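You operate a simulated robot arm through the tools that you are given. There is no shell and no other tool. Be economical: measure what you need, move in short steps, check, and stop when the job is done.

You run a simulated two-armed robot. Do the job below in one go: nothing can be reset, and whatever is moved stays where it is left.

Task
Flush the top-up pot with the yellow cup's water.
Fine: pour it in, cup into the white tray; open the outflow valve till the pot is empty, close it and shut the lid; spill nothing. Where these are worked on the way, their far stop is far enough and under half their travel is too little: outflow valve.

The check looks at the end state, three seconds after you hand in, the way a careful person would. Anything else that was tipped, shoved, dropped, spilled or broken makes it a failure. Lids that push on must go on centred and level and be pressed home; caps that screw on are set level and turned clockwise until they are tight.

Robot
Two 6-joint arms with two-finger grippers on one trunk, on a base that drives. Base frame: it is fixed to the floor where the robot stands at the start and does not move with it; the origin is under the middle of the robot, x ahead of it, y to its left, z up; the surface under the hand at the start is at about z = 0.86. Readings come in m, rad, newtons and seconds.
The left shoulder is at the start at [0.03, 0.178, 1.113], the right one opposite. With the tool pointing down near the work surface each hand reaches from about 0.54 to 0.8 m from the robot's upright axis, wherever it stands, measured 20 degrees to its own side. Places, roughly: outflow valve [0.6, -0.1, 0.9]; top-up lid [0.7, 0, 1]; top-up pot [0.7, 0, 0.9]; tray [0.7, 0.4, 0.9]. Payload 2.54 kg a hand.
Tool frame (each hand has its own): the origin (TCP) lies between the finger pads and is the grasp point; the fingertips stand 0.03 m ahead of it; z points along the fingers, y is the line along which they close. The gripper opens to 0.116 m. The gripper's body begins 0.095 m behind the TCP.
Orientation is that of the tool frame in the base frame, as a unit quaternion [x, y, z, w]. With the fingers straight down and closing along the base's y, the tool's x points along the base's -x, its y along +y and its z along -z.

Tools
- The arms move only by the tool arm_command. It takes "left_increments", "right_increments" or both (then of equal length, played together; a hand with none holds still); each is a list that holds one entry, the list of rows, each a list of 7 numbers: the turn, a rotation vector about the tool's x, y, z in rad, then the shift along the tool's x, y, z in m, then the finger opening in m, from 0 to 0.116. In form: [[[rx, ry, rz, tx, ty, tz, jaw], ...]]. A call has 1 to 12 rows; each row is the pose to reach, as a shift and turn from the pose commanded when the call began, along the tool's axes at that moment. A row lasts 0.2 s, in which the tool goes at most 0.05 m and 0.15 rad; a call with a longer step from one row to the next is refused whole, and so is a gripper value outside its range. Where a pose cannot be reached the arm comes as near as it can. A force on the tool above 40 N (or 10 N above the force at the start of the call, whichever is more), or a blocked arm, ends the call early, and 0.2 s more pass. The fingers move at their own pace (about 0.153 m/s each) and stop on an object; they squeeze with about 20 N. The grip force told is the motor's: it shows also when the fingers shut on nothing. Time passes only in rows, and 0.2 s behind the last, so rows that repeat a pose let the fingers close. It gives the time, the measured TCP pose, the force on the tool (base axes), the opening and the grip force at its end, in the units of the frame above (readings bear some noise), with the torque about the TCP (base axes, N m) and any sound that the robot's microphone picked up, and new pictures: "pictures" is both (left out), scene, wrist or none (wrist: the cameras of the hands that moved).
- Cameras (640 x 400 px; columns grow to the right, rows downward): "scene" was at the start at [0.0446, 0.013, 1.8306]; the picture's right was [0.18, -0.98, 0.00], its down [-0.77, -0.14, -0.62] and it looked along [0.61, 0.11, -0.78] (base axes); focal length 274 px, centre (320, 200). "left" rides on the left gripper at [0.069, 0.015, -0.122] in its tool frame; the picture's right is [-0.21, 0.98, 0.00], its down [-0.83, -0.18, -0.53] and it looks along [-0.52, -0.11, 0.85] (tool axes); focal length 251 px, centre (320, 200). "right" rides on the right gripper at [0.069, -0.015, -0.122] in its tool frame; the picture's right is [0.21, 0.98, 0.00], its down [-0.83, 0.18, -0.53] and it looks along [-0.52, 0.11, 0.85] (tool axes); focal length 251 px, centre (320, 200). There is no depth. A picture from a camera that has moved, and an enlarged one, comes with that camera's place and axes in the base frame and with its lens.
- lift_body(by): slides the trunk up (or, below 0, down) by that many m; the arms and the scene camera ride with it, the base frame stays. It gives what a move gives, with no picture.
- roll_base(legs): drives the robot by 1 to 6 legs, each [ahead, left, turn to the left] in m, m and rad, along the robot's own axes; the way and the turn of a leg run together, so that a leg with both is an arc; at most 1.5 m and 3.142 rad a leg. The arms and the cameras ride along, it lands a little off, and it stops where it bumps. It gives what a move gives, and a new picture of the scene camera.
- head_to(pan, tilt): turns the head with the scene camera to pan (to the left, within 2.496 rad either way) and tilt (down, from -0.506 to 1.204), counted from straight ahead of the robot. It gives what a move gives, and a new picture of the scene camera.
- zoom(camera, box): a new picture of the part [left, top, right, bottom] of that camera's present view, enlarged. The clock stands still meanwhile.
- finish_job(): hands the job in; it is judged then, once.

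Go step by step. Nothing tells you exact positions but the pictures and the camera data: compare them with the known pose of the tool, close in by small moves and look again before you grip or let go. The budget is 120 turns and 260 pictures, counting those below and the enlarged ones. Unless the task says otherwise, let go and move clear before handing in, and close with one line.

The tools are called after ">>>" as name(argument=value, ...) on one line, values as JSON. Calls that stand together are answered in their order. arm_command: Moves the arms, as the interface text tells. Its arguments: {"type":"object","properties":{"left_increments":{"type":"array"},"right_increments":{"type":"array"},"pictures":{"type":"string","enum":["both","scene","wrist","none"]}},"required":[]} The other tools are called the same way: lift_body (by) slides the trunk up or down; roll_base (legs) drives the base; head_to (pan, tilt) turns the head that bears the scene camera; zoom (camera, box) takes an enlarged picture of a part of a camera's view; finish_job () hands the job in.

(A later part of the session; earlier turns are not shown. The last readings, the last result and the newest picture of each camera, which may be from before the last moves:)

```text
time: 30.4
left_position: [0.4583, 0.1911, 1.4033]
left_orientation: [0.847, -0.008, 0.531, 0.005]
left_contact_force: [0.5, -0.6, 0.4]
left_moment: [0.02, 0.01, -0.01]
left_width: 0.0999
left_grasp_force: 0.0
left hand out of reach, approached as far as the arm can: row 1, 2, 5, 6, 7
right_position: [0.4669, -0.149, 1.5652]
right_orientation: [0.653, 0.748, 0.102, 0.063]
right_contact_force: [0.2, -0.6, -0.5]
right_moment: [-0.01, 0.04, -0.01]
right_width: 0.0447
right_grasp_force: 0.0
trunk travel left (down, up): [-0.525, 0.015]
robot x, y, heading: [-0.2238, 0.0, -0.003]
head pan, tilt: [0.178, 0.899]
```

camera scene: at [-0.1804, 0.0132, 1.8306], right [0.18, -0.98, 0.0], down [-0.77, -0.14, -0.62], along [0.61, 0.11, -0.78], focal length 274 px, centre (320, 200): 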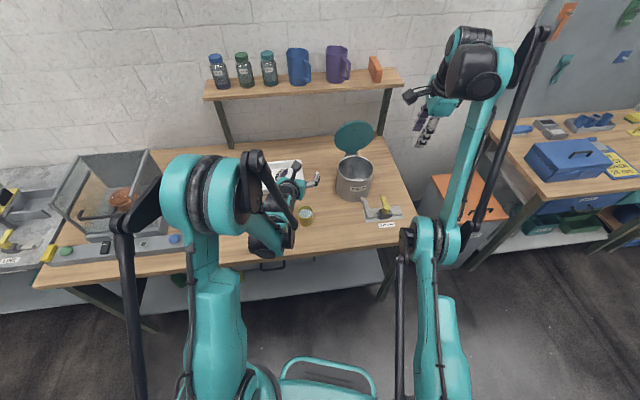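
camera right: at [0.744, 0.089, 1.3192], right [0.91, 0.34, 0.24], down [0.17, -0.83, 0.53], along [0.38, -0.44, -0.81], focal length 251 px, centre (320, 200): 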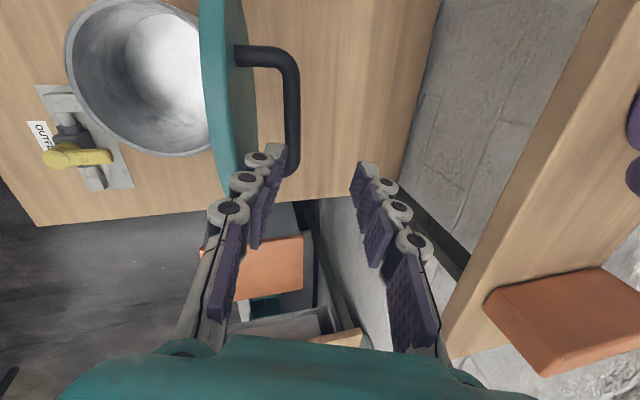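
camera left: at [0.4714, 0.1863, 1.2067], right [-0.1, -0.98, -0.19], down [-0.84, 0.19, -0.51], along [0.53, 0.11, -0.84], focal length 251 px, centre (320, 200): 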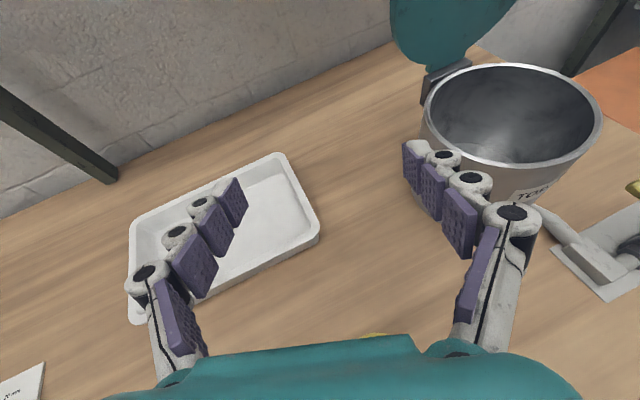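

>>> lift_body(by=-0.38)

>>> zoom(camera="left", box=[0, 0, 640, 400])

>>> zoom(camera="scene", box=[0, 0, 640, 400])

```text
time: 34.1
left_position: [0.4564, 0.1906, 1.0233]
left_orientation: [0.847, -0.007, 0.531, 0.005]
left_contact_force: [-0.3, 0.3, -1.1]
left_moment: [0.02, 0.02, 0.03]
left_width: 0.1001
left_grasp_force: 0.1
right_position: [0.4652, -0.1485, 1.1858]
right_orientation: [0.653, 0.747, 0.103, 0.063]
right_contact_force: [0.3, -0.1, 0.0]
right_moment: [-0.02, -0.01, 0.0]
right_width: 0.045
right_grasp_force: 0.1
trunk travel left (down, up): [-0.145, 0.395]
robot x, y, heading: [-0.2228, -0.0012, -0.004]
head pan, tilt: [0.178, 0.899]
```

```text
1.00 times, centred on (320, 200) of left (not enlarged: the box is as wide or as high as the picture)
camera zoom: at [0.376, 0.1771, 1.1388], right [-0.11, -0.97, -0.19], down [-0.84, 0.2, -0.51], along [0.54, 0.1, -0.84], focal length 251 px, centre (320, 200)
```

zoom: 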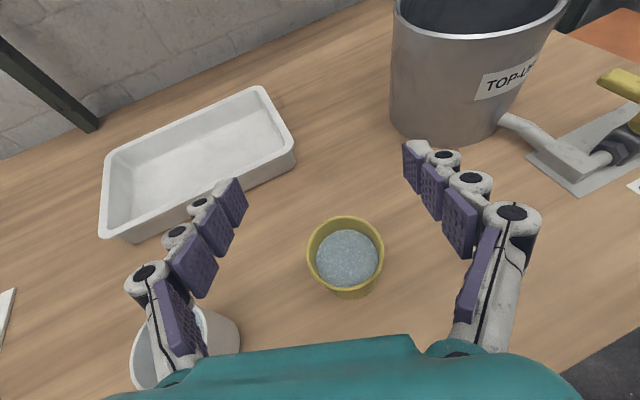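

```text
1.00 times, centred on (320, 200) of scene (not enlarged: the box is as wide or as high as the picture)
camera zoom: at [-0.1805, 0.0128, 1.6507], right [0.18, -0.98, 0.0], down [-0.77, -0.14, -0.62], along [0.61, 0.11, -0.78], focal length 274 px, centre (320, 200)
```

zoom: 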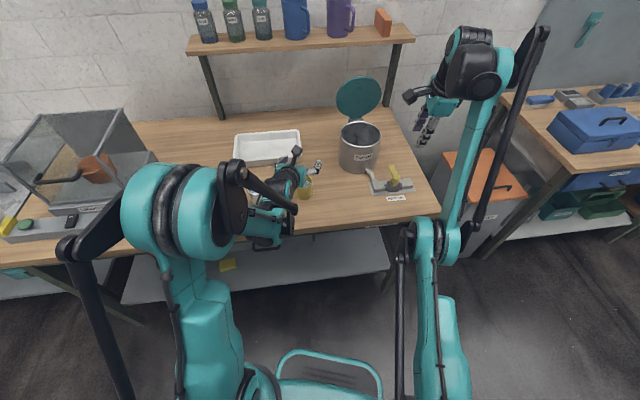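

The cup is nicely framed. I descend around it in steps.

>>> arm_command(left_increments=[[[0, 0, 0, -0.028, 0.003, 0.0137, 0.085], [0, 0, 0, -0.056, 0.003, 0.0274, 0.085], [0, 0, 0, -0.072, 0.003, 0.035, 0.085]]], pictures="wrist")

```text
time: 34.9
left_position: [0.4567, 0.1887, 0.9418]
left_orientation: [0.847, -0.009, 0.531, 0.006]
left_contact_force: [0.7, -0.7, -0.4]
left_moment: [0.01, -0.02, 0.02]
left_width: 0.0853
left_grasp_force: 0.1
right_position: [0.4661, -0.1483, 1.1855]
right_orientation: [0.654, 0.747, 0.102, 0.063]
right_contact_force: [1.1, -0.6, 0.2]
right_moment: [0.01, 0.04, 0.03]
right_width: 0.0449
right_grasp_force: 0.1
trunk travel left (down, up): [-0.145, 0.395]
robot x, y, heading: [-0.2219, -0.0009, 0.003]
head pan, tilt: [0.178, 0.899]
camera left: at [0.3763, 0.175, 1.0572], right [-0.11, -0.97, -0.19], down [-0.84, 0.2, -0.51], along [0.54, 0.1, -0.84], focal length 251 px, centre (320, 200)
```

left: 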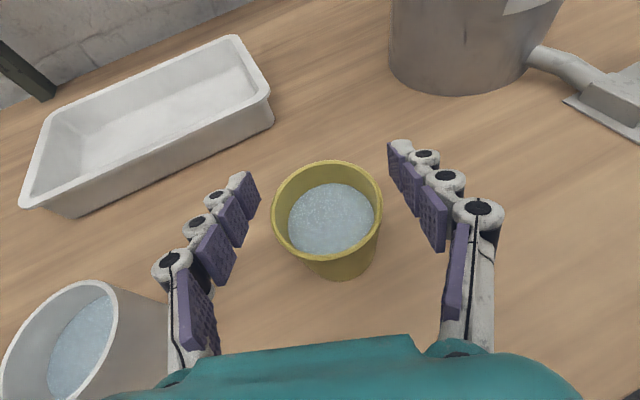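

>>> arm_command(left_increments=[[[0, 0, 0, -0.02, 0, 0.0097, 0.085], [0, 0, 0, -0.04, 0, 0.0195, 0.085], [0, 0, 0, -0.04, 0, 0.0195, 0.085]]], pictures="wrist")

>>> zoom(camera="scene", box=[230, 130, 370, 240])

```text
time: 35.7
left_position: [0.4658, 0.1903, 0.9052]
left_orientation: [0.847, -0.007, 0.531, 0.005]
left_contact_force: [0.5, 0.6, 0.4]
left_moment: [0.01, -0.04, 0.01]
left_width: 0.085
left_grasp_force: 0.1
left hand out of reach, approached as far as the arm can: row 2, 3
right_position: [0.4655, -0.1488, 1.1867]
right_orientation: [0.653, 0.748, 0.102, 0.063]
right_contact_force: [0.2, -0.2, 0.4]
right_moment: [0.0, 0.01, 0.03]
right_width: 0.0449
right_grasp_force: 0.0
trunk travel left (down, up): [-0.145, 0.395]
robot x, y, heading: [-0.224, 0.001, -0.003]
head pan, tilt: [0.178, 0.899]
camera left: at [0.3859, 0.1765, 1.0209], right [-0.11, -0.97, -0.19], down [-0.84, 0.2, -0.51], along [0.53, 0.1, -0.84], focal length 251 px, centre (320, 200)
```

left: 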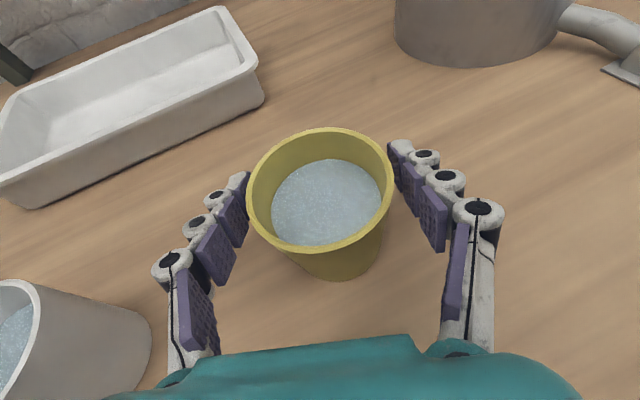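

```text
3.64 times, centred on (300, 185) of scene
camera zoom: at [-0.1804, 0.0128, 1.6506], right [0.18, -0.98, 0.0], down [-0.77, -0.14, -0.62], along [0.61, 0.11, -0.78], focal length 997 px, centre (393, 254)
```

zoom: 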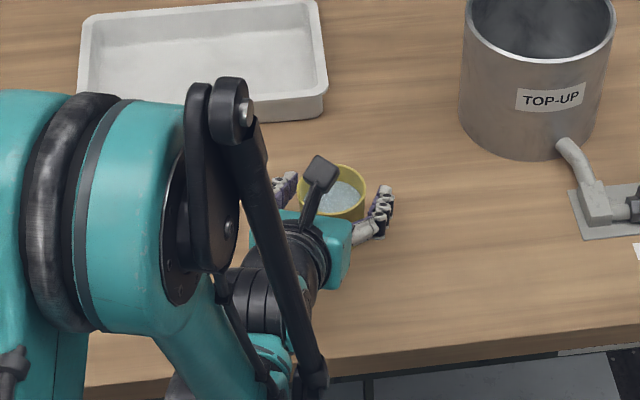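

Fingers straddle the cup cleanly. I lower 1 cm with the trunk, then close.

>>> lift_body(by=-0.01)

>>> arm_command(left_increments=[[[0, 0, 0, 0, 0, 0, 0.075], [0, 0, 0, 0, 0, 0, 0.068], [0, 0, 0, 0, 0, 0, 0.06], [0, 0, 0, 0, 0, 0, 0.04], [0, 0, 0, 0, 0, 0, 0.04]]], pictures="wrist")

```text
time: 36.3
left_position: [0.4663, 0.1903, 0.8965]
left_orientation: [0.848, -0.008, 0.53, 0.005]
left_contact_force: [0.2, 0.6, 0.2]
left_moment: [0.01, -0.02, -0.02]
left_width: 0.0851
left_grasp_force: 0.1
right_position: [0.4641, -0.1488, 1.1765]
right_orientation: [0.654, 0.747, 0.102, 0.064]
right_contact_force: [-0.1, -0.5, 0.3]
right_moment: [-0.02, -0.01, 0.03]
right_width: 0.0449
right_grasp_force: 0.1
trunk travel left (down, up): [-0.135, 0.405]
robot x, y, heading: [-0.2235, -0.0019, 0.005]
head pan, tilt: [0.178, 0.899]
```

```text
time: 37.5
left_position: [0.4652, 0.1918, 0.8951]
left_orientation: [0.848, -0.008, 0.53, 0.004]
left_contact_force: [0.1, 0.0, 1.0]
left_moment: [0.0, 0.02, 0.01]
left_width: 0.0652
left_grasp_force: 19.3
right_position: [0.4665, -0.1484, 1.1763]
right_orientation: [0.653, 0.748, 0.102, 0.063]
right_contact_force: [0.3, -0.8, 0.5]
right_moment: [0.0, 0.01, 0.0]
right_width: 0.0452
right_grasp_force: 0.0
trunk travel left (down, up): [-0.135, 0.405]
robot x, y, heading: [-0.2254, 0.0007, -0.004]
head pan, tilt: [0.178, 0.899]
camera left: at [0.3857, 0.1764, 1.0113], right [-0.11, -0.97, -0.19], down [-0.84, 0.2, -0.51], along [0.53, 0.1, -0.84], focal length 251 px, centre (320, 200)
```

left: 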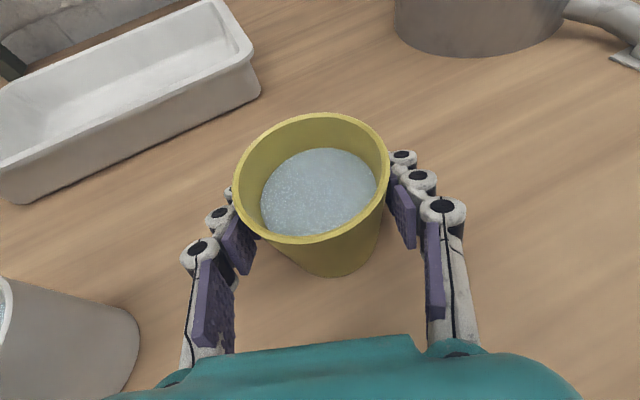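

Firm grip at 65 mm. I raise the cup straight up with the trunk.

>>> lift_body(by=0.24)

>>> zoom(camera="left", box=[0, 0, 640, 400])

```text
time: 40.0
left_position: [0.4661, 0.1907, 1.1352]
left_orientation: [0.848, -0.007, 0.53, 0.004]
left_contact_force: [-0.7, -0.3, -0.8]
left_moment: [0.04, -0.03, 0.02]
left_width: 0.0654
left_grasp_force: 19.6
right_position: [0.4663, -0.1491, 1.4156]
right_orientation: [0.653, 0.747, 0.101, 0.065]
right_contact_force: [-0.1, -0.2, -0.5]
right_moment: [0.01, -0.02, -0.01]
right_width: 0.045
right_grasp_force: 0.0
trunk travel left (down, up): [-0.375, 0.165]
robot x, y, heading: [-0.2259, 0.0007, -0.002]
head pan, tilt: [0.178, 0.899]
```

```text
1.00 times, centred on (320, 200) of left (not enlarged: the box is as wide or as high as the picture)
camera zoom: at [0.3862, 0.1765, 1.2508], right [-0.11, -0.97, -0.19], down [-0.84, 0.2, -0.51], along [0.53, 0.1, -0.84], focal length 251 px, centre (320, 200)
```

zoom: 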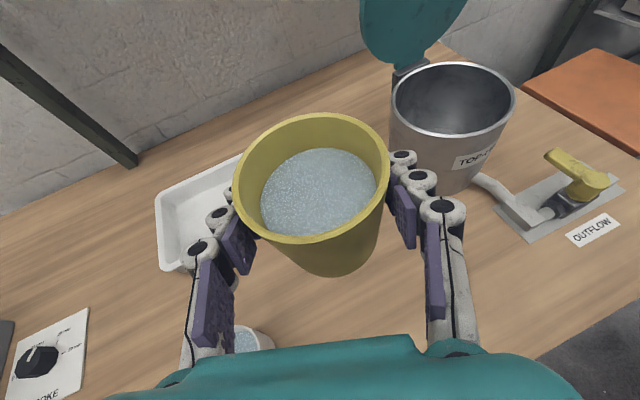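

Now I carry the cup slowly over the pot: TCP to about (0.676, 0.05, 1.11), lip toward the pot's centre.

>>> arm_command(left_increments=[[[0, 0, 0, 0.003, 0.007, 0.01, 0.04], [0, 0, 0, 0.009, 0.018, 0.026, 0.04], [0, 0, 0, 0.016, 0.031, 0.046, 0.04], [0, 0, 0, 0.023, 0.045, 0.066, 0.04], [0, 0, 0, 0.03, 0.059, 0.086, 0.04], [0, 0, 0, 0.037, 0.073, 0.106, 0.04], [0, 0, 0, 0.044, 0.087, 0.126, 0.04], [0, 0, 0, 0.051, 0.101, 0.146, 0.04], [0, 0, 0, 0.058, 0.114, 0.166, 0.04], [0, 0, 0, 0.064, 0.126, 0.184, 0.04], [0, 0, 0, 0.069, 0.134, 0.196, 0.04], [0, 0, 0, 0.071, 0.138, 0.202, 0.04]]], pictures="both")

>>> zoom(camera="scene", box=[280, 120, 420, 230])

```text
time: 42.6
left_position: [0.6828, 0.1108, 1.1094]
left_orientation: [0.844, -0.047, 0.533, 0.037]
left_contact_force: [-0.1, 0.3, -0.3]
left_moment: [0.02, 0.0, -0.02]
left_width: 0.0656
left_grasp_force: 19.9
left hand out of reach, approached as far as the arm can: row 2, 3, 4, 5, 6, 7, 8, 9, 10, 11, 12
right_position: [0.4667, -0.1488, 1.416]
right_orientation: [0.654, 0.747, 0.102, 0.063]
right_contact_force: [0.4, 0.0, -0.9]
right_moment: [-0.01, -0.02, 0.01]
right_width: 0.0452
right_grasp_force: 0.1
trunk travel left (down, up): [-0.375, 0.165]
robot x, y, heading: [-0.2239, 0.0029, 0.0]
head pan, tilt: [0.178, 0.899]
camera scene: at [-0.1796, 0.0128, 1.8806], right [0.18, -0.98, 0.0], down [-0.77, -0.14, -0.62], along [0.61, 0.11, -0.78], focal length 274 px, centre (320, 200)
camera left: at [0.6011, 0.106, 1.224], right [-0.21, -0.96, -0.18], down [-0.81, 0.27, -0.52], along [0.55, 0.04, -0.83], focal length 251 px, centre (320, 200)
```

scene: 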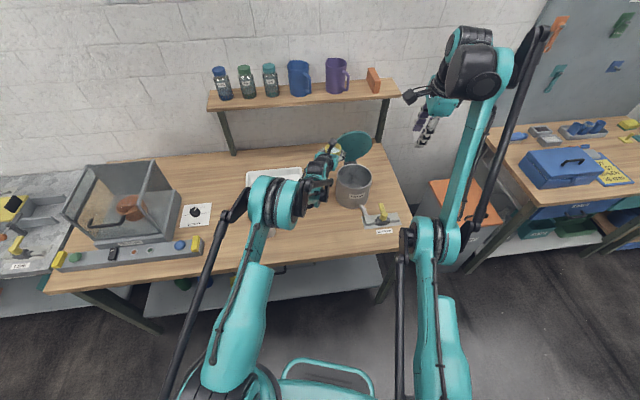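
left: 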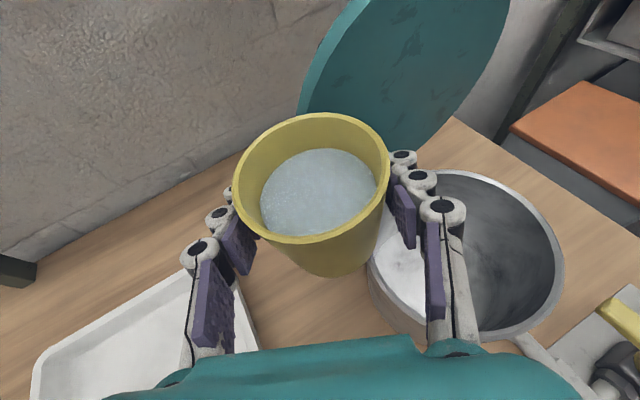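

```text
3.64 times, centred on (350, 175) of scene
camera zoom: at [-0.1796, 0.0128, 1.8806], right [0.18, -0.98, 0.0], down [-0.77, -0.14, -0.62], along [0.61, 0.11, -0.78], focal length 997 px, centre (211, 291)
```

zoom: 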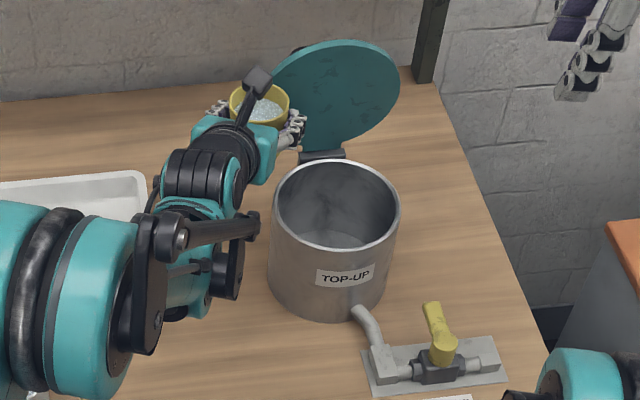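

The cup is level beside the pot but the arm can't go further right. I slide the base 6 cm to the right (and 1 cm back) to bring it over the opening.

>>> roll_base(legs=[[-0.012, -0.03, 0], [0, -0.03, 0]])

>>> zoom(camera="left", box=[0, 0, 640, 400])

>>> zoom(camera="scene", box=[260, 100, 420, 230])

```text
time: 43.9
left_position: [0.6702, 0.0562, 1.1077]
left_orientation: [0.844, -0.045, 0.533, 0.037]
left_contact_force: [-0.2, 0.7, -1.2]
left_moment: [-0.04, 0.0, -0.06]
left_width: 0.0659
left_grasp_force: 19.9
right_position: [0.4552, -0.2014, 1.4158]
right_orientation: [0.652, 0.749, 0.102, 0.065]
right_contact_force: [0.4, 0.4, -0.1]
right_moment: [-0.06, 0.02, 0.01]
right_width: 0.0451
right_grasp_force: 0.1
trunk travel left (down, up): [-0.375, 0.165]
robot x, y, heading: [-0.2366, -0.0585, 0.005]
head pan, tilt: [0.178, 0.899]
camera scene: at [-0.1909, -0.0414, 1.8805], right [0.18, -0.98, 0.0], down [-0.77, -0.14, -0.62], along [0.61, 0.11, -0.78], focal length 274 px, centre (320, 200)
```

scene: 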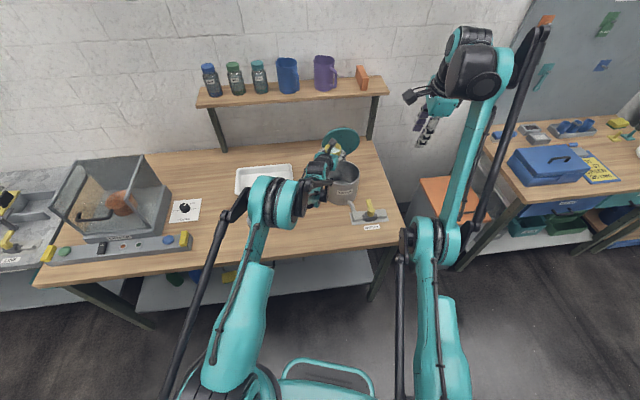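

```text
1.00 times, centred on (320, 200) of left (not enlarged: the box is as wide or as high as the picture)
camera zoom: at [0.5893, 0.052, 1.2233], right [-0.2, -0.96, -0.18], down [-0.81, 0.27, -0.52], along [0.55, 0.04, -0.84], focal length 251 px, centre (320, 200)
```

zoom: 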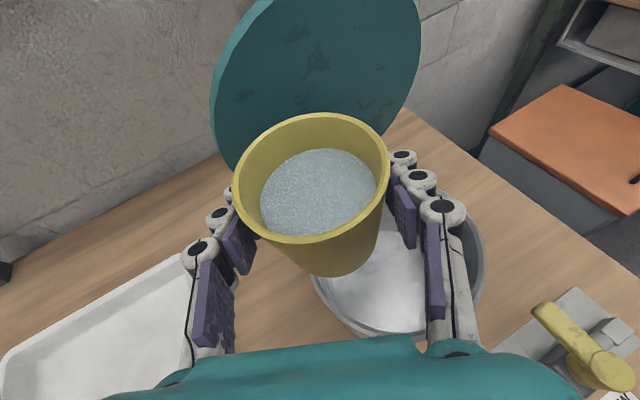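

```text
3.08 times, centred on (340, 165) of scene
camera zoom: at [-0.1909, -0.0414, 1.8805], right [0.18, -0.98, 0.0], down [-0.77, -0.14, -0.62], along [0.61, 0.11, -0.78], focal length 843 px, centre (258, 308)
```

zoom: 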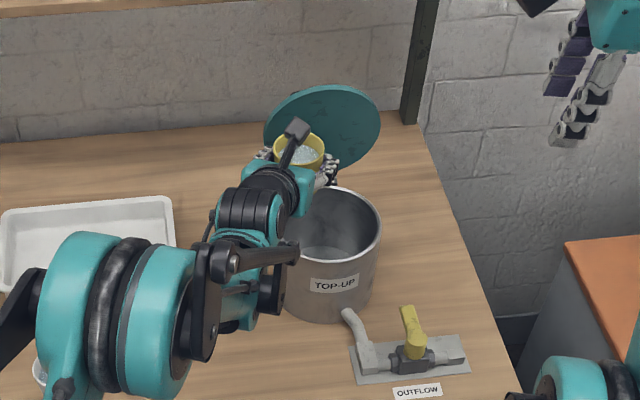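

The cup is centred over the left half of the opening and level. I begin tilting slowly to the right about the forward axis.

>>> arm_command(left_increments=[[[0.034, -0.009, 0.072, 0, 0, 0, 0.04], [0.068, -0.018, 0.143, 0, 0, 0, 0.04], [0.103, -0.028, 0.215, 0, 0, 0, 0.04], [0.137, -0.037, 0.287, 0, 0, 0, 0.04], [0.171, -0.046, 0.358, 0, 0, 0, 0.04], [0.205, -0.055, 0.43, 0, 0, 0, 0.04], [0.24, -0.064, 0.502, 0, 0, 0, 0.04], [0.274, -0.074, 0.573, 0, 0, 0, 0.04], [0.308, -0.083, 0.645, 0, 0, 0, 0.04]]], pictures="wrist")

>>> zoom(camera="scene", box=[260, 100, 420, 230])

```text
time: 45.9
left_position: [0.675, 0.0786, 1.1105]
left_orientation: [0.803, -0.249, 0.479, -0.253]
left_contact_force: [-0.9, -0.1, -2.0]
left_moment: [-0.03, -0.04, 0.02]
left_width: 0.0656
left_grasp_force: 19.5
left hand out of reach, approached as far as the arm can: row 2, 3, 4, 5, 6, 7, 8, 9
right_position: [0.4544, -0.2064, 1.4162]
right_orientation: [0.652, 0.748, 0.103, 0.063]
right_contact_force: [0.3, -0.4, -0.6]
right_moment: [0.01, -0.01, -0.01]
right_width: 0.0451
right_grasp_force: 0.0
trunk travel left (down, up): [-0.375, 0.165]
robot x, y, heading: [-0.2365, -0.0604, 0.002]
head pan, tilt: [0.178, 0.899]
camera left: at [0.5915, 0.0019, 1.195], right [-0.24, -0.59, -0.77], down [-0.79, 0.58, -0.2], along [0.56, 0.56, -0.61], focal length 251 px, centre (320, 200)
```

left: 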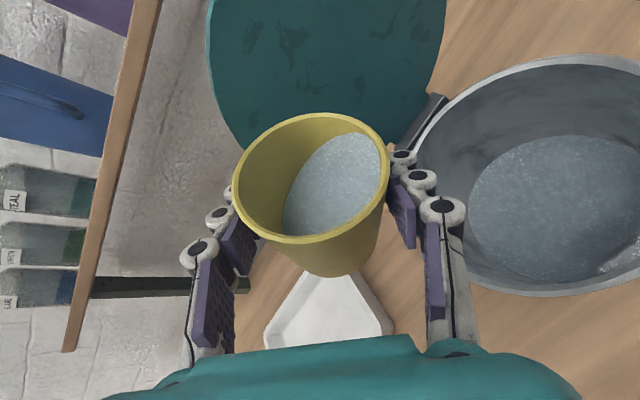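

```text
3.08 times, centred on (340, 165) of scene
camera zoom: at [-0.192, -0.0473, 1.8806], right [0.18, -0.98, 0.0], down [-0.77, -0.14, -0.62], along [0.61, 0.11, -0.78], focal length 843 px, centre (258, 308)
```

zoom: 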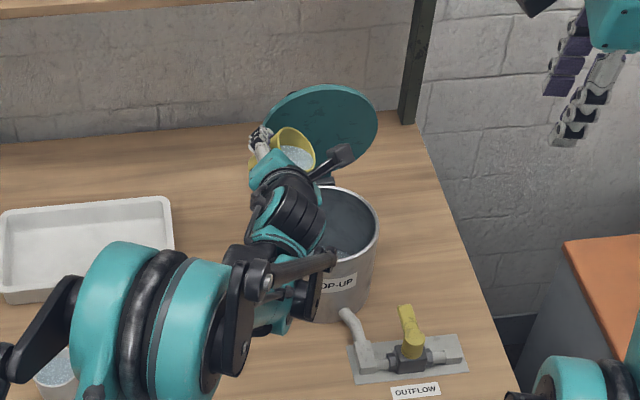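

Water has started going in and the arm has drifted 2 cm left at its limit. I slide the base 3 cm right to recentre; then I'll pour on by rolling the wrist alone.

>>> roll_base(legs=[[0, -0.03, 0]])

>>> arm_command(left_increments=[[[0, 0, 0.08, 0, 0, 0, 0.04], [0, 0, 0.16, 0, 0, 0, 0.04], [0, 0, 0.24, 0, 0, 0, 0.04], [0, 0, 0.32, 0, 0, 0, 0.04], [0, 0, 0.4, 0, 0, 0, 0.04], [0, 0, 0.48, 0, 0, 0, 0.04], [0, 0, 0.56, 0, 0, 0, 0.04], [0, 0, 0.64, 0, 0, 0, 0.04]]], pictures="wrist")

>>> zoom(camera="scene", box=[260, 100, 420, 230])

```text
time: 46.7
left_position: [0.6754, 0.0487, 1.1106]
left_orientation: [0.803, -0.248, 0.48, -0.251]
left_contact_force: [0.1, 0.6, -0.8]
left_moment: [0.0, 0.01, -0.03]
left_width: 0.0652
left_grasp_force: 19.7
right_position: [0.4546, -0.2349, 1.4161]
right_orientation: [0.653, 0.748, 0.104, 0.062]
right_contact_force: [0.1, -0.7, -0.5]
right_moment: [0.02, -0.01, 0.0]
right_width: 0.0451
right_grasp_force: 0.0
trunk travel left (down, up): [-0.375, 0.165]
robot x, y, heading: [-0.2364, -0.0898, -0.001]
head pan, tilt: [0.178, 0.899]
camera scene: at [-0.1921, -0.0742, 1.8806], right [0.18, -0.98, 0.0], down [-0.77, -0.14, -0.62], along [0.61, 0.11, -0.78], focal length 274 px, centre (320, 200)
```

scene: 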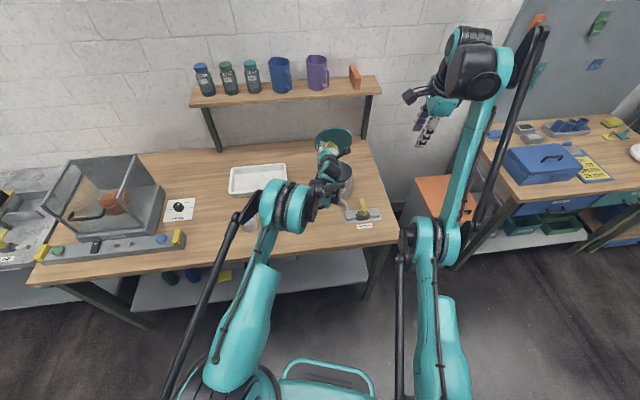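

```text
time: 48.5
left_position: [0.6739, 0.0477, 1.1103]
left_orientation: [0.684, -0.489, 0.377, -0.389]
left_contact_force: [-0.5, -0.7, -0.8]
left_moment: [-0.03, 0.0, -0.01]
left_width: 0.0655
left_grasp_force: 20.2
right_position: [0.4546, -0.2355, 1.4153]
right_orientation: [0.652, 0.748, 0.103, 0.063]
right_contact_force: [-0.1, -0.2, 0.1]
right_moment: [-0.01, -0.01, 0.01]
right_width: 0.0449
right_grasp_force: 0.1
trunk travel left (down, up): [-0.375, 0.165]
robot x, y, heading: [-0.2352, -0.09, -0.001]
head pan, tilt: [0.178, 0.899]
camera left: at [0.5762, -0.0418, 1.1563], right [-0.42, -0.01, -0.91], down [-0.61, 0.75, 0.27], along [0.68, 0.67, -0.32], focal length 251 px, centre (320, 200)
```

left: 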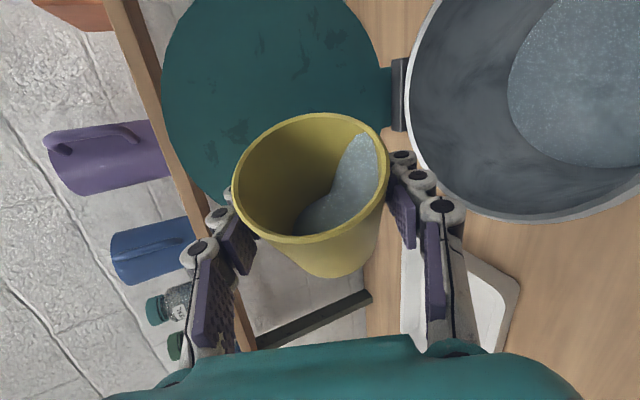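

```text
3.08 times, centred on (340, 165) of scene
camera zoom: at [-0.1922, -0.0764, 1.8806], right [0.18, -0.98, 0.0], down [-0.77, -0.14, -0.62], along [0.61, 0.11, -0.78], focal length 843 px, centre (258, 308)
```

zoom: 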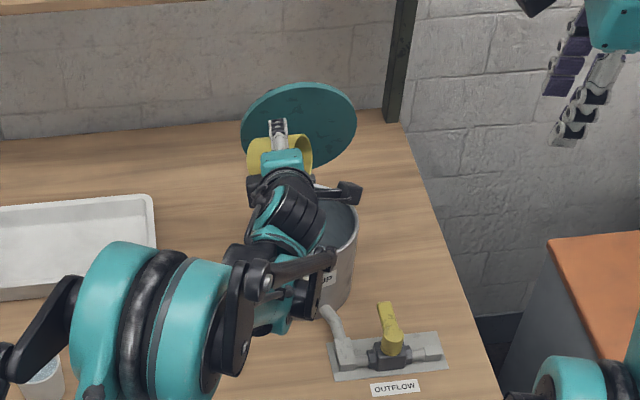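

The pour is clean, with water gathering in the pot. I keep rolling to empty the cup.

>>> arm_command(left_increments=[[[0, 0, 0.1, 0, 0, 0, 0.04], [0, 0, 0.2, 0, 0, 0, 0.04], [0, 0, 0.3, 0, 0, 0, 0.04], [0, 0, 0.4, 0, 0, 0, 0.04], [0, 0, 0.5, 0, 0, 0, 0.04], [0, 0, 0.6, 0, 0, 0, 0.04], [0, 0, 0.7, 0, 0, 0, 0.04], [0, 0, 0.8, 0, 0, 0, 0.04], [0, 0, 0.9, 0, 0, 0, 0.04], [0, 0, 1.0, 0, 0, 0, 0.04], [0, 0, 1.0, 0, 0, 0, 0.04], [0, 0, 1.0, 0, 0, 0, 0.04]]], pictures="wrist")

>>> zoom(camera="scene", box=[260, 100, 420, 230])

```text
time: 51.1
left_position: [0.6744, 0.0495, 1.1104]
left_orientation: [-0.365, 0.757, -0.144, 0.523]
left_contact_force: [1.1, 0.4, -0.3]
left_moment: [-0.04, -0.02, 0.01]
left_width: 0.0654
left_grasp_force: 20.1
right_position: [0.4549, -0.2364, 1.415]
right_orientation: [0.653, 0.748, 0.102, 0.061]
right_contact_force: [-0.1, 0.5, -0.9]
right_moment: [0.0, 0.01, 0.0]
right_width: 0.0451
right_grasp_force: 0.1
trunk travel left (down, up): [-0.375, 0.165]
robot x, y, heading: [-0.2383, -0.0875, -0.002]
head pan, tilt: [0.178, 0.899]
camera left: at [0.5461, -0.0098, 1.1036], right [-0.35, 0.83, -0.44], down [-0.25, 0.37, 0.9], along [0.9, 0.43, 0.08], focal length 251 px, centre (320, 200)
```

left: 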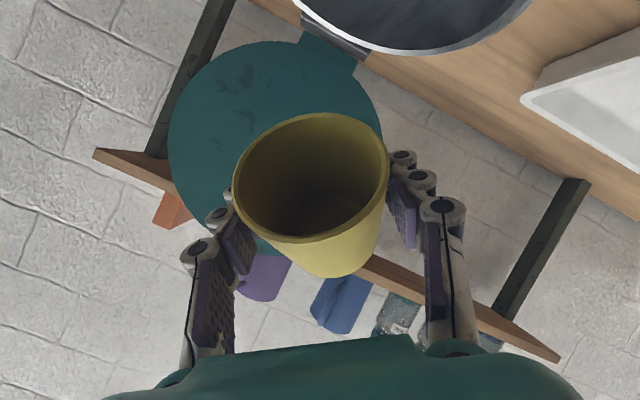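

```text
3.08 times, centred on (340, 165) of scene
camera zoom: at [-0.1922, -0.0765, 1.8806], right [0.18, -0.98, 0.0], down [-0.77, -0.14, -0.62], along [0.61, 0.11, -0.78], focal length 843 px, centre (258, 308)
```

zoom: 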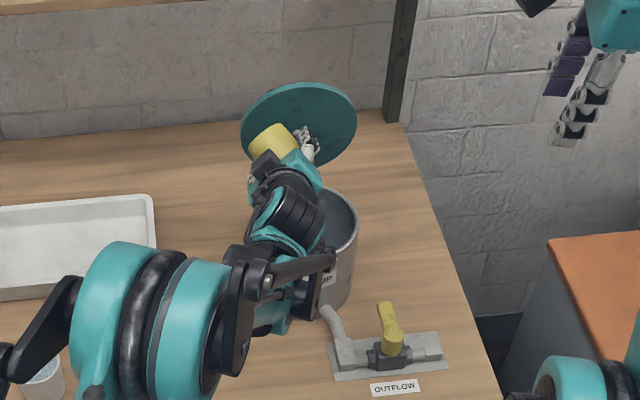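

The cup is empty. I roll it back upright over the pot.

>>> arm_command(left_increments=[[[0, 0, 0, 0, 0, 0, 0.04], [0, 0, -0.149, 0, 0, 0, 0.04], [0, 0, -0.298, 0, 0, 0, 0.04], [0, 0, -0.447, 0, 0, 0, 0.04], [0, 0, -0.596, 0, 0, 0, 0.04], [0, 0, -0.745, 0, 0, 0, 0.04], [0, 0, -0.894, 0, 0, 0, 0.04], [0, 0, -1.043, 0, 0, 0, 0.04], [0, 0, -1.192, 0, 0, 0, 0.04], [0, 0, -1.341, 0, 0, 0, 0.04], [0, 0, -1.49, 0, 0, 0, 0.04], [0, 0, -1.639, 0, 0, 0, 0.04]]], pictures="none")

>>> arm_command(left_increments=[[[-0.055, 0.02, -0.117, 0, 0, 0, 0.04], [-0.11, 0.04, -0.233, 0, 0, 0, 0.04], [-0.163, 0.06, -0.35, 0, 0, 0, 0.04], [-0.218, 0.08, -0.466, 0, 0, 0, 0.04], [-0.272, 0.103, -0.582, 0, 0, 0, 0.04]]], pictures="wrist")

```text
time: 53.7
left_position: [0.674, 0.0483, 1.1103]
left_orientation: [0.803, -0.247, 0.48, -0.252]
left_contact_force: [-0.2, 0.5, -0.6]
left_moment: [-0.01, -0.05, 0.01]
left_width: 0.0657
left_grasp_force: 20.1
right_position: [0.4548, -0.2355, 1.4168]
right_orientation: [0.652, 0.749, 0.102, 0.062]
right_contact_force: [0.6, -1.1, -0.3]
right_moment: [-0.03, 0.02, -0.01]
right_width: 0.045
right_grasp_force: 0.1
trunk travel left (down, up): [-0.375, 0.165]
robot x, y, heading: [-0.2364, -0.0897, -0.001]
head pan, tilt: [0.178, 0.899]
```

```text
time: 54.9
left_position: [0.6745, 0.0487, 1.1093]
left_orientation: [0.841, -0.082, 0.534, 0.02]
left_contact_force: [0.4, 0.5, 0.2]
left_moment: [0.0, -0.01, -0.03]
left_width: 0.0656
left_grasp_force: 19.8
right_position: [0.4545, -0.235, 1.4164]
right_orientation: [0.653, 0.748, 0.102, 0.063]
right_contact_force: [0.5, -0.1, 0.1]
right_moment: [0.02, 0.0, 0.02]
right_width: 0.0447
right_grasp_force: 0.1
trunk travel left (down, up): [-0.375, 0.165]
robot x, y, heading: [-0.2362, -0.0868, 0.001]
head pan, tilt: [0.178, 0.899]
camera left: at [0.5919, 0.0407, 1.2237], right [-0.24, -0.94, -0.25], down [-0.79, 0.34, -0.51], along [0.56, 0.07, -0.83], focal length 251 px, centre (320, 200)
```

left: 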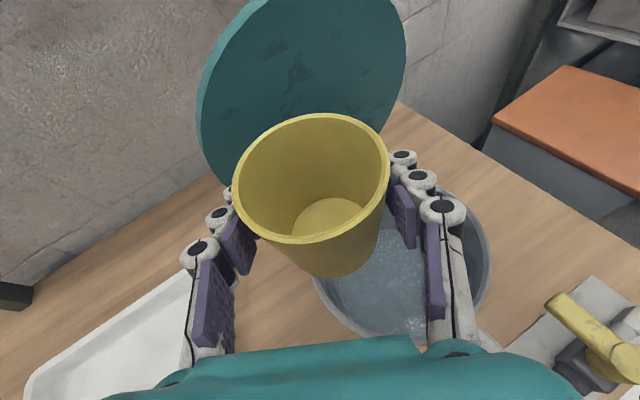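

The cup is empty and upright. Next I slide the base left 33 cm so the cup is over the white tray.

>>> roll_base(legs=[[0, 0.33, 0]])

>>> arm_command(left_increments=[[[-0.022, 0.008, -0.047, 0, 0, 0, 0.04]]], pictures="wrist")

```text
time: 57.1
left_position: [0.6724, 0.381, 1.1095]
left_orientation: [0.841, -0.08, 0.534, 0.018]
left_contact_force: [-0.6, 0.8, -1.1]
left_moment: [-0.04, 0.0, 0.0]
left_width: 0.0652
left_grasp_force: 20.2
right_position: [0.4544, 0.0953, 1.4163]
right_orientation: [0.651, 0.749, 0.102, 0.063]
right_contact_force: [0.7, 1.2, 1.2]
right_moment: [0.0, 0.0, -0.03]
right_width: 0.0451
right_grasp_force: 0.1
trunk travel left (down, up): [-0.375, 0.165]
robot x, y, heading: [-0.2362, 0.2387, 0.005]
head pan, tilt: [0.178, 0.899]
camera scene: at [-0.1931, 0.2525, 1.8806], right [0.18, -0.98, 0.0], down [-0.77, -0.14, -0.62], along [0.61, 0.11, -0.78], focal length 274 px, centre (320, 200)
```

scene: 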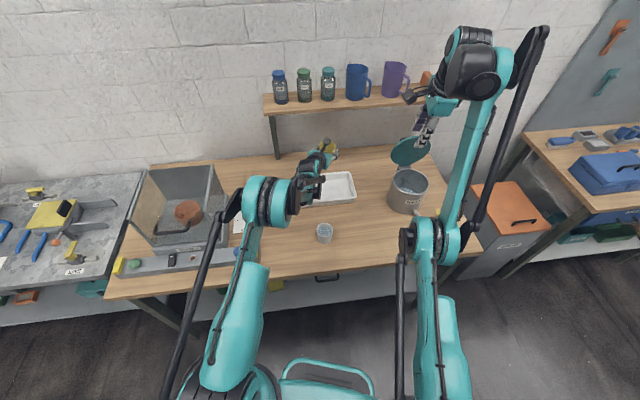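

```text
time: 57.5
left_position: [0.673, 0.3805, 1.1092]
left_orientation: [0.84, -0.068, 0.537, 0.04]
left_contact_force: [0.6, 0.0, -0.3]
left_moment: [0.0, -0.01, 0.03]
left_width: 0.0656
left_grasp_force: 19.5
right_position: [0.453, 0.0932, 1.4158]
right_orientation: [0.651, 0.75, 0.103, 0.062]
right_contact_force: [0.0, 0.5, 0.2]
right_moment: [0.0, 0.02, 0.02]
right_width: 0.0448
right_grasp_force: 0.0
trunk travel left (down, up): [-0.375, 0.165]
robot x, y, heading: [-0.2382, 0.2409, 0.003]
head pan, tilt: [0.178, 0.899]
camera left: at [0.5904, 0.3764, 1.2242], right [-0.24, -0.95, -0.2], down [-0.79, 0.31, -0.52], along [0.56, 0.03, -0.83], focal length 251 px, centre (320, 200)
```

left: 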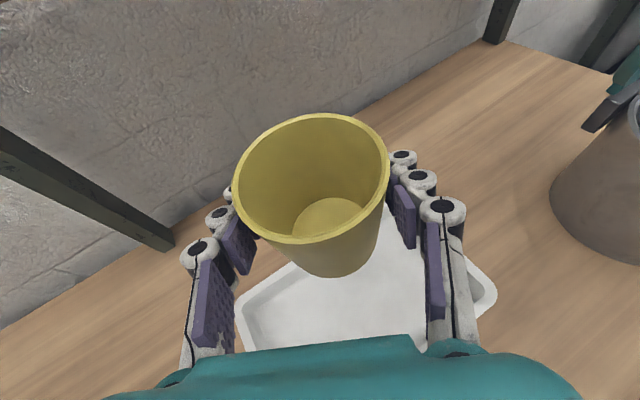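

The cup is above the tray's centre at about (0.66, 0.38). I lower it with the trunk.

>>> lift_body(by=-0.195)

>>> zoom(camera="left", box=[0, 0, 640, 400])

>>> zoom(camera="scene", box=[260, 90, 400, 200])

```text
time: 59.6
left_position: [0.6724, 0.3807, 0.9146]
left_orientation: [0.84, -0.068, 0.536, 0.041]
left_contact_force: [0.2, -0.4, -1.0]
left_moment: [-0.02, -0.02, -0.03]
left_width: 0.0656
left_grasp_force: 20.3
right_position: [0.4539, 0.0945, 1.2207]
right_orientation: [0.651, 0.749, 0.103, 0.062]
right_contact_force: [0.3, 0.8, 1.1]
right_moment: [0.01, -0.01, -0.02]
right_width: 0.0448
right_grasp_force: 0.2
trunk travel left (down, up): [-0.18, 0.36]
robot x, y, heading: [-0.2358, 0.2392, 0.005]
head pan, tilt: [0.178, 0.899]
```

```text
1.00 times, centred on (320, 200) of left (not enlarged: the box is as wide or as high as the picture)
camera zoom: at [0.5901, 0.3774, 1.0296], right [-0.24, -0.95, -0.2], down [-0.79, 0.31, -0.52], along [0.56, 0.03, -0.83], focal length 251 px, centre (320, 200)
```

zoom: 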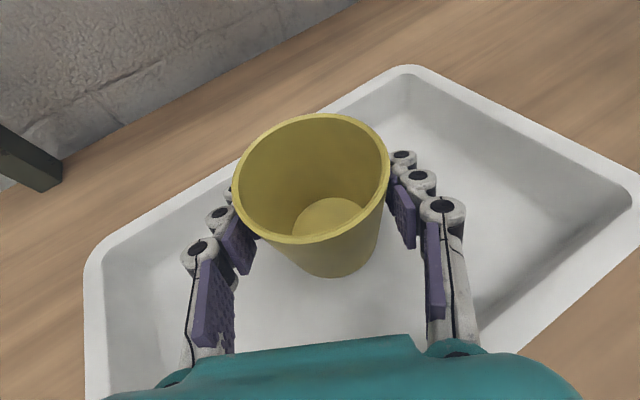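

```text
3.64 times, centred on (330, 145) of scene
camera zoom: at [-0.1934, 0.2519, 1.6858], right [0.18, -0.98, 0.0], down [-0.77, -0.14, -0.62], along [0.61, 0.11, -0.78], focal length 997 px, centre (284, 400)
```

zoom: 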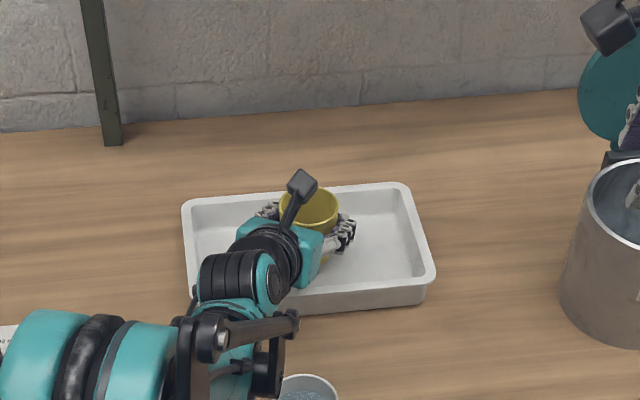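

The grey cup sits near the wrist; I check its clearance before lowering further.

>>> zoom(camera="scene", box=[220, 120, 380, 250])

>>> zoom(camera="right", box=[0, 0, 640, 400])

```text
3.08 times, centred on (300, 185) of scene
camera zoom: at [-0.1934, 0.2519, 1.6858], right [0.18, -0.98, 0.0], down [-0.77, -0.14, -0.62], along [0.61, 0.11, -0.78], focal length 843 px, centre (382, 246)
```

zoom: 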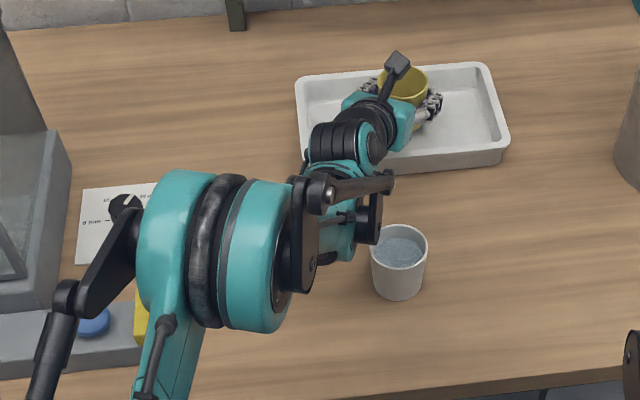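

```text
1.00 times, centred on (320, 200) of right (not enlarged: the box is as wide or as high as the picture)
camera zoom: at [0.4013, 0.1531, 1.3382], right [0.91, 0.34, 0.24], down [0.17, -0.83, 0.53], along [0.38, -0.44, -0.81], focal length 251 px, centre (320, 200)
```

zoom: 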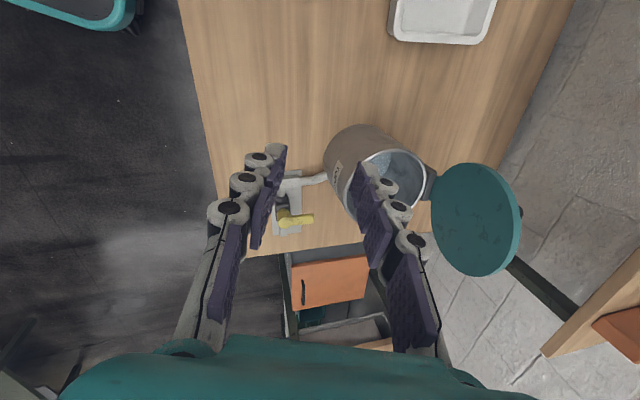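

The black wrist part is close beside the grey cup. I rise 3 cm, slide the base 4.5 cm left (still within the tray), then lower there.

>>> lift_body(by=0.03)

>>> roll_base(legs=[[0.0, 0.045, 0]])

>>> lift_body(by=-0.034)

>>> zoom(camera="left", box=[0, 0, 640, 400])

>>> zoom(camera="scene", box=[240, 100, 400, 230])

```text
time: 60.3
left_position: [0.672, 0.381, 0.9441]
left_orientation: [0.841, -0.068, 0.536, 0.041]
left_contact_force: [1.0, 0.3, -0.6]
left_moment: [0.02, -0.02, -0.01]
left_width: 0.0653
left_grasp_force: 19.8
right_position: [0.4549, 0.0937, 1.2506]
right_orientation: [0.651, 0.749, 0.103, 0.062]
right_contact_force: [-0.5, -0.4, -0.2]
right_moment: [0.01, 0.0, 0.02]
right_width: 0.0449
right_grasp_force: 0.1
trunk travel left (down, up): [-0.21, 0.33]
robot x, y, heading: [-0.2411, 0.2397, 0.0]
head pan, tilt: [0.178, 0.899]
```

```text
time: 61.2
left_position: [0.6723, 0.4293, 0.9452]
left_orientation: [0.841, -0.067, 0.536, 0.041]
left_contact_force: [-0.3, 1.1, -0.4]
left_moment: [-0.07, -0.01, -0.07]
left_width: 0.0658
left_grasp_force: 19.9
right_position: [0.4548, 0.143, 1.2499]
right_orientation: [0.651, 0.749, 0.102, 0.063]
right_contact_force: [-0.4, -0.1, 0.1]
right_moment: [-0.1, -0.02, -0.04]
right_width: 0.0451
right_grasp_force: 0.1
trunk travel left (down, up): [-0.21, 0.33]
robot x, y, heading: [-0.2405, 0.2853, 0.004]
head pan, tilt: [0.178, 0.899]
camera scene: at [-0.1933, 0.3008, 1.7156], right [0.18, -0.98, 0.0], down [-0.77, -0.14, -0.62], along [0.61, 0.11, -0.78], focal length 274 px, centre (320, 200)
```

scene: 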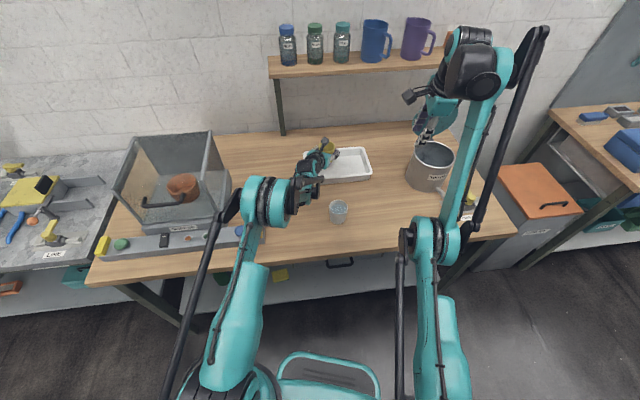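

```text
time: 62.0
left_position: [0.6722, 0.4266, 0.9109]
left_orientation: [0.841, -0.067, 0.535, 0.039]
left_contact_force: [0.2, -0.2, 0.6]
left_moment: [0.03, 0.05, -0.01]
left_width: 0.0655
left_grasp_force: 19.9
right_position: [0.4528, 0.1421, 1.2183]
right_orientation: [0.652, 0.749, 0.102, 0.062]
right_contact_force: [-0.2, -0.4, -0.1]
right_moment: [0.0, -0.01, 0.03]
right_width: 0.045
right_grasp_force: 0.1
trunk travel left (down, up): [-0.176, 0.364]
robot x, y, heading: [-0.2378, 0.2838, 0.004]
head pan, tilt: [0.178, 0.899]
```

```text
1.00 times, centred on (320, 200) of left (not enlarged: the box is as wide or as high as the picture)
camera zoom: at [0.5897, 0.4237, 1.0257], right [-0.24, -0.95, -0.2], down [-0.79, 0.31, -0.52], along [0.56, 0.03, -0.83], focal length 251 px, centre (320, 200)
```

zoom: 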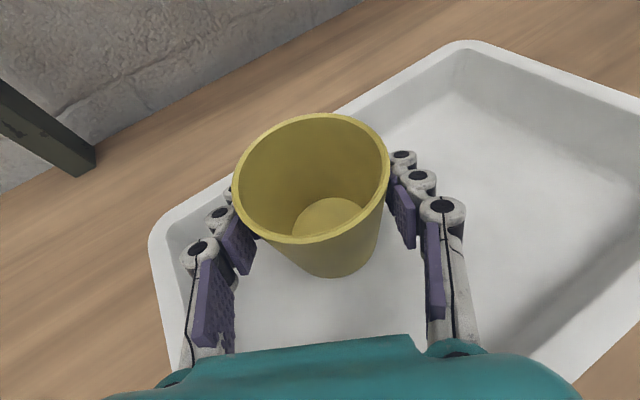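

```text
3.08 times, centred on (320, 165) of scene
camera zoom: at [-0.1939, 0.2977, 1.6817], right [0.18, -0.98, 0.0], down [-0.77, -0.14, -0.62], along [0.61, 0.11, -0.78], focal length 843 px, centre (320, 308)
```

zoom: 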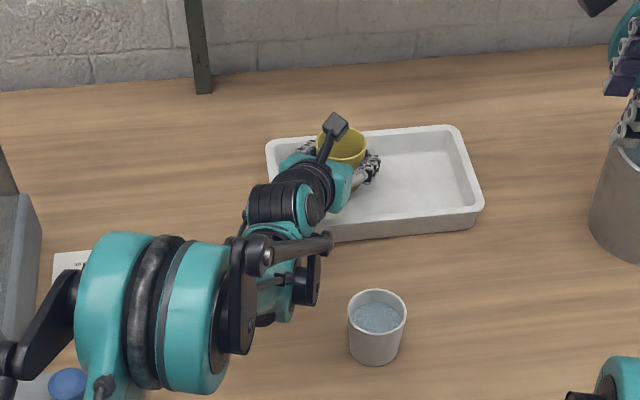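

Clear of the grey cup, but the left fingertip is near the tray's back wall. I back off 3 cm, then lower to contact.

>>> roll_base(legs=[[-0.03, -0.012, 0]])

>>> lift_body(by=-0.01)

>>> zoom(camera="left", box=[0, 0, 640, 400])

```text
time: 62.9
left_position: [0.6408, 0.4157, 0.9127]
left_orientation: [0.84, -0.066, 0.537, 0.038]
left_contact_force: [-0.4, 0.3, 0.7]
left_moment: [0.0, 0.03, 0.05]
left_width: 0.0653
left_grasp_force: 19.7
right_position: [0.4222, 0.1291, 1.2175]
right_orientation: [0.651, 0.75, 0.104, 0.063]
right_contact_force: [-0.1, -0.5, 0.3]
right_moment: [0.03, -0.02, -0.01]
right_width: 0.0449
right_grasp_force: 0.1
trunk travel left (down, up): [-0.176, 0.364]
robot x, y, heading: [-0.271, 0.2712, 0.001]
head pan, tilt: [0.178, 0.899]
camera scene: at [-0.2259, 0.2851, 1.6817], right [0.18, -0.98, 0.0], down [-0.77, -0.14, -0.62], along [0.61, 0.11, -0.78], focal length 274 px, centre (320, 200)
```

scene: 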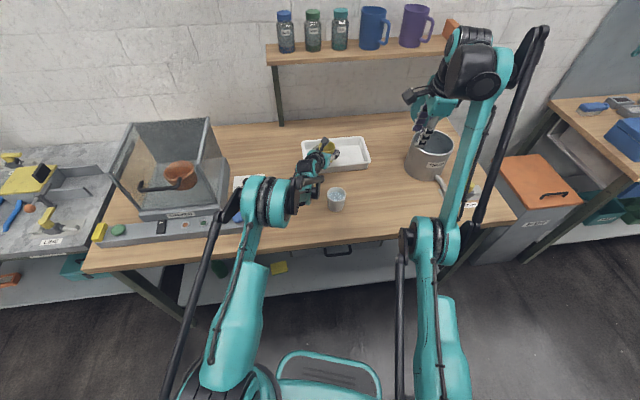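

```text
time: 63.5
left_position: [0.6425, 0.4157, 0.902]
left_orientation: [0.84, -0.067, 0.536, 0.04]
left_contact_force: [-0.2, 0.4, -0.2]
left_moment: [0.0, -0.03, 0.0]
left_width: 0.0654
left_grasp_force: 19.9
right_position: [0.4247, 0.1303, 1.2074]
right_orientation: [0.65, 0.75, 0.103, 0.062]
right_contact_force: [0.3, 0.3, 0.2]
right_moment: [0.0, 0.02, 0.02]
right_width: 0.045
right_grasp_force: 0.0
trunk travel left (down, up): [-0.166, 0.374]
robot x, y, heading: [-0.2664, 0.2733, 0.006]
head pan, tilt: [0.178, 0.899]
```

```text
1.00 times, centred on (320, 200) of left (not enlarged: the box is as wide or as high as the picture)
camera zoom: at [0.5598, 0.4127, 1.0155], right [-0.24, -0.95, -0.2], down [-0.79, 0.31, -0.52], along [0.56, 0.03, -0.83], focal length 251 px, centre (320, 200)
```

zoom: 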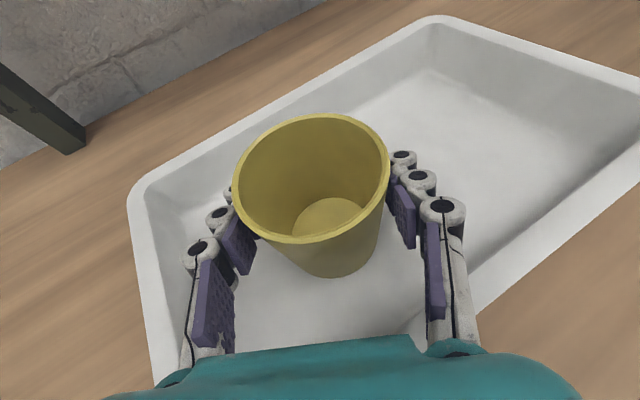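

>>> lift_body(by=-0.003)

>>> lift_body(by=-0.002)

```text
time: 64.0
left_position: [0.6418, 0.4159, 0.8999]
left_orientation: [0.84, -0.066, 0.537, 0.039]
left_contact_force: [3.2, 0.8, 11.7]
left_moment: [-0.08, 0.3, 0.0]
left_width: 0.0653
left_grasp_force: 20.1
right_position: [0.4237, 0.1296, 1.2048]
right_orientation: [0.651, 0.75, 0.104, 0.063]
right_contact_force: [0.9, 1.1, 0.6]
right_moment: [0.03, 0.0, -0.02]
right_width: 0.0453
right_grasp_force: 0.0
trunk travel left (down, up): [-0.163, 0.377]
robot x, y, heading: [-0.2691, 0.2734, 0.002]
head pan, tilt: [0.178, 0.899]
```

```text
time: 64.5
left_position: [0.6419, 0.4169, 0.8975]
left_orientation: [0.84, -0.067, 0.537, 0.039]
left_contact_force: [3.6, 1.7, 15.2]
left_moment: [-0.02, 0.23, -0.02]
left_width: 0.0653
left_grasp_force: 19.8
right_position: [0.4219, 0.1293, 1.2033]
right_orientation: [0.65, 0.75, 0.103, 0.062]
right_contact_force: [-0.5, 0.7, -0.3]
right_moment: [-0.02, 0.02, 0.02]
right_width: 0.045
right_grasp_force: 0.0
trunk travel left (down, up): [-0.161, 0.379]
robot x, y, heading: [-0.2647, 0.2742, 0.006]
head pan, tilt: [0.178, 0.899]
```

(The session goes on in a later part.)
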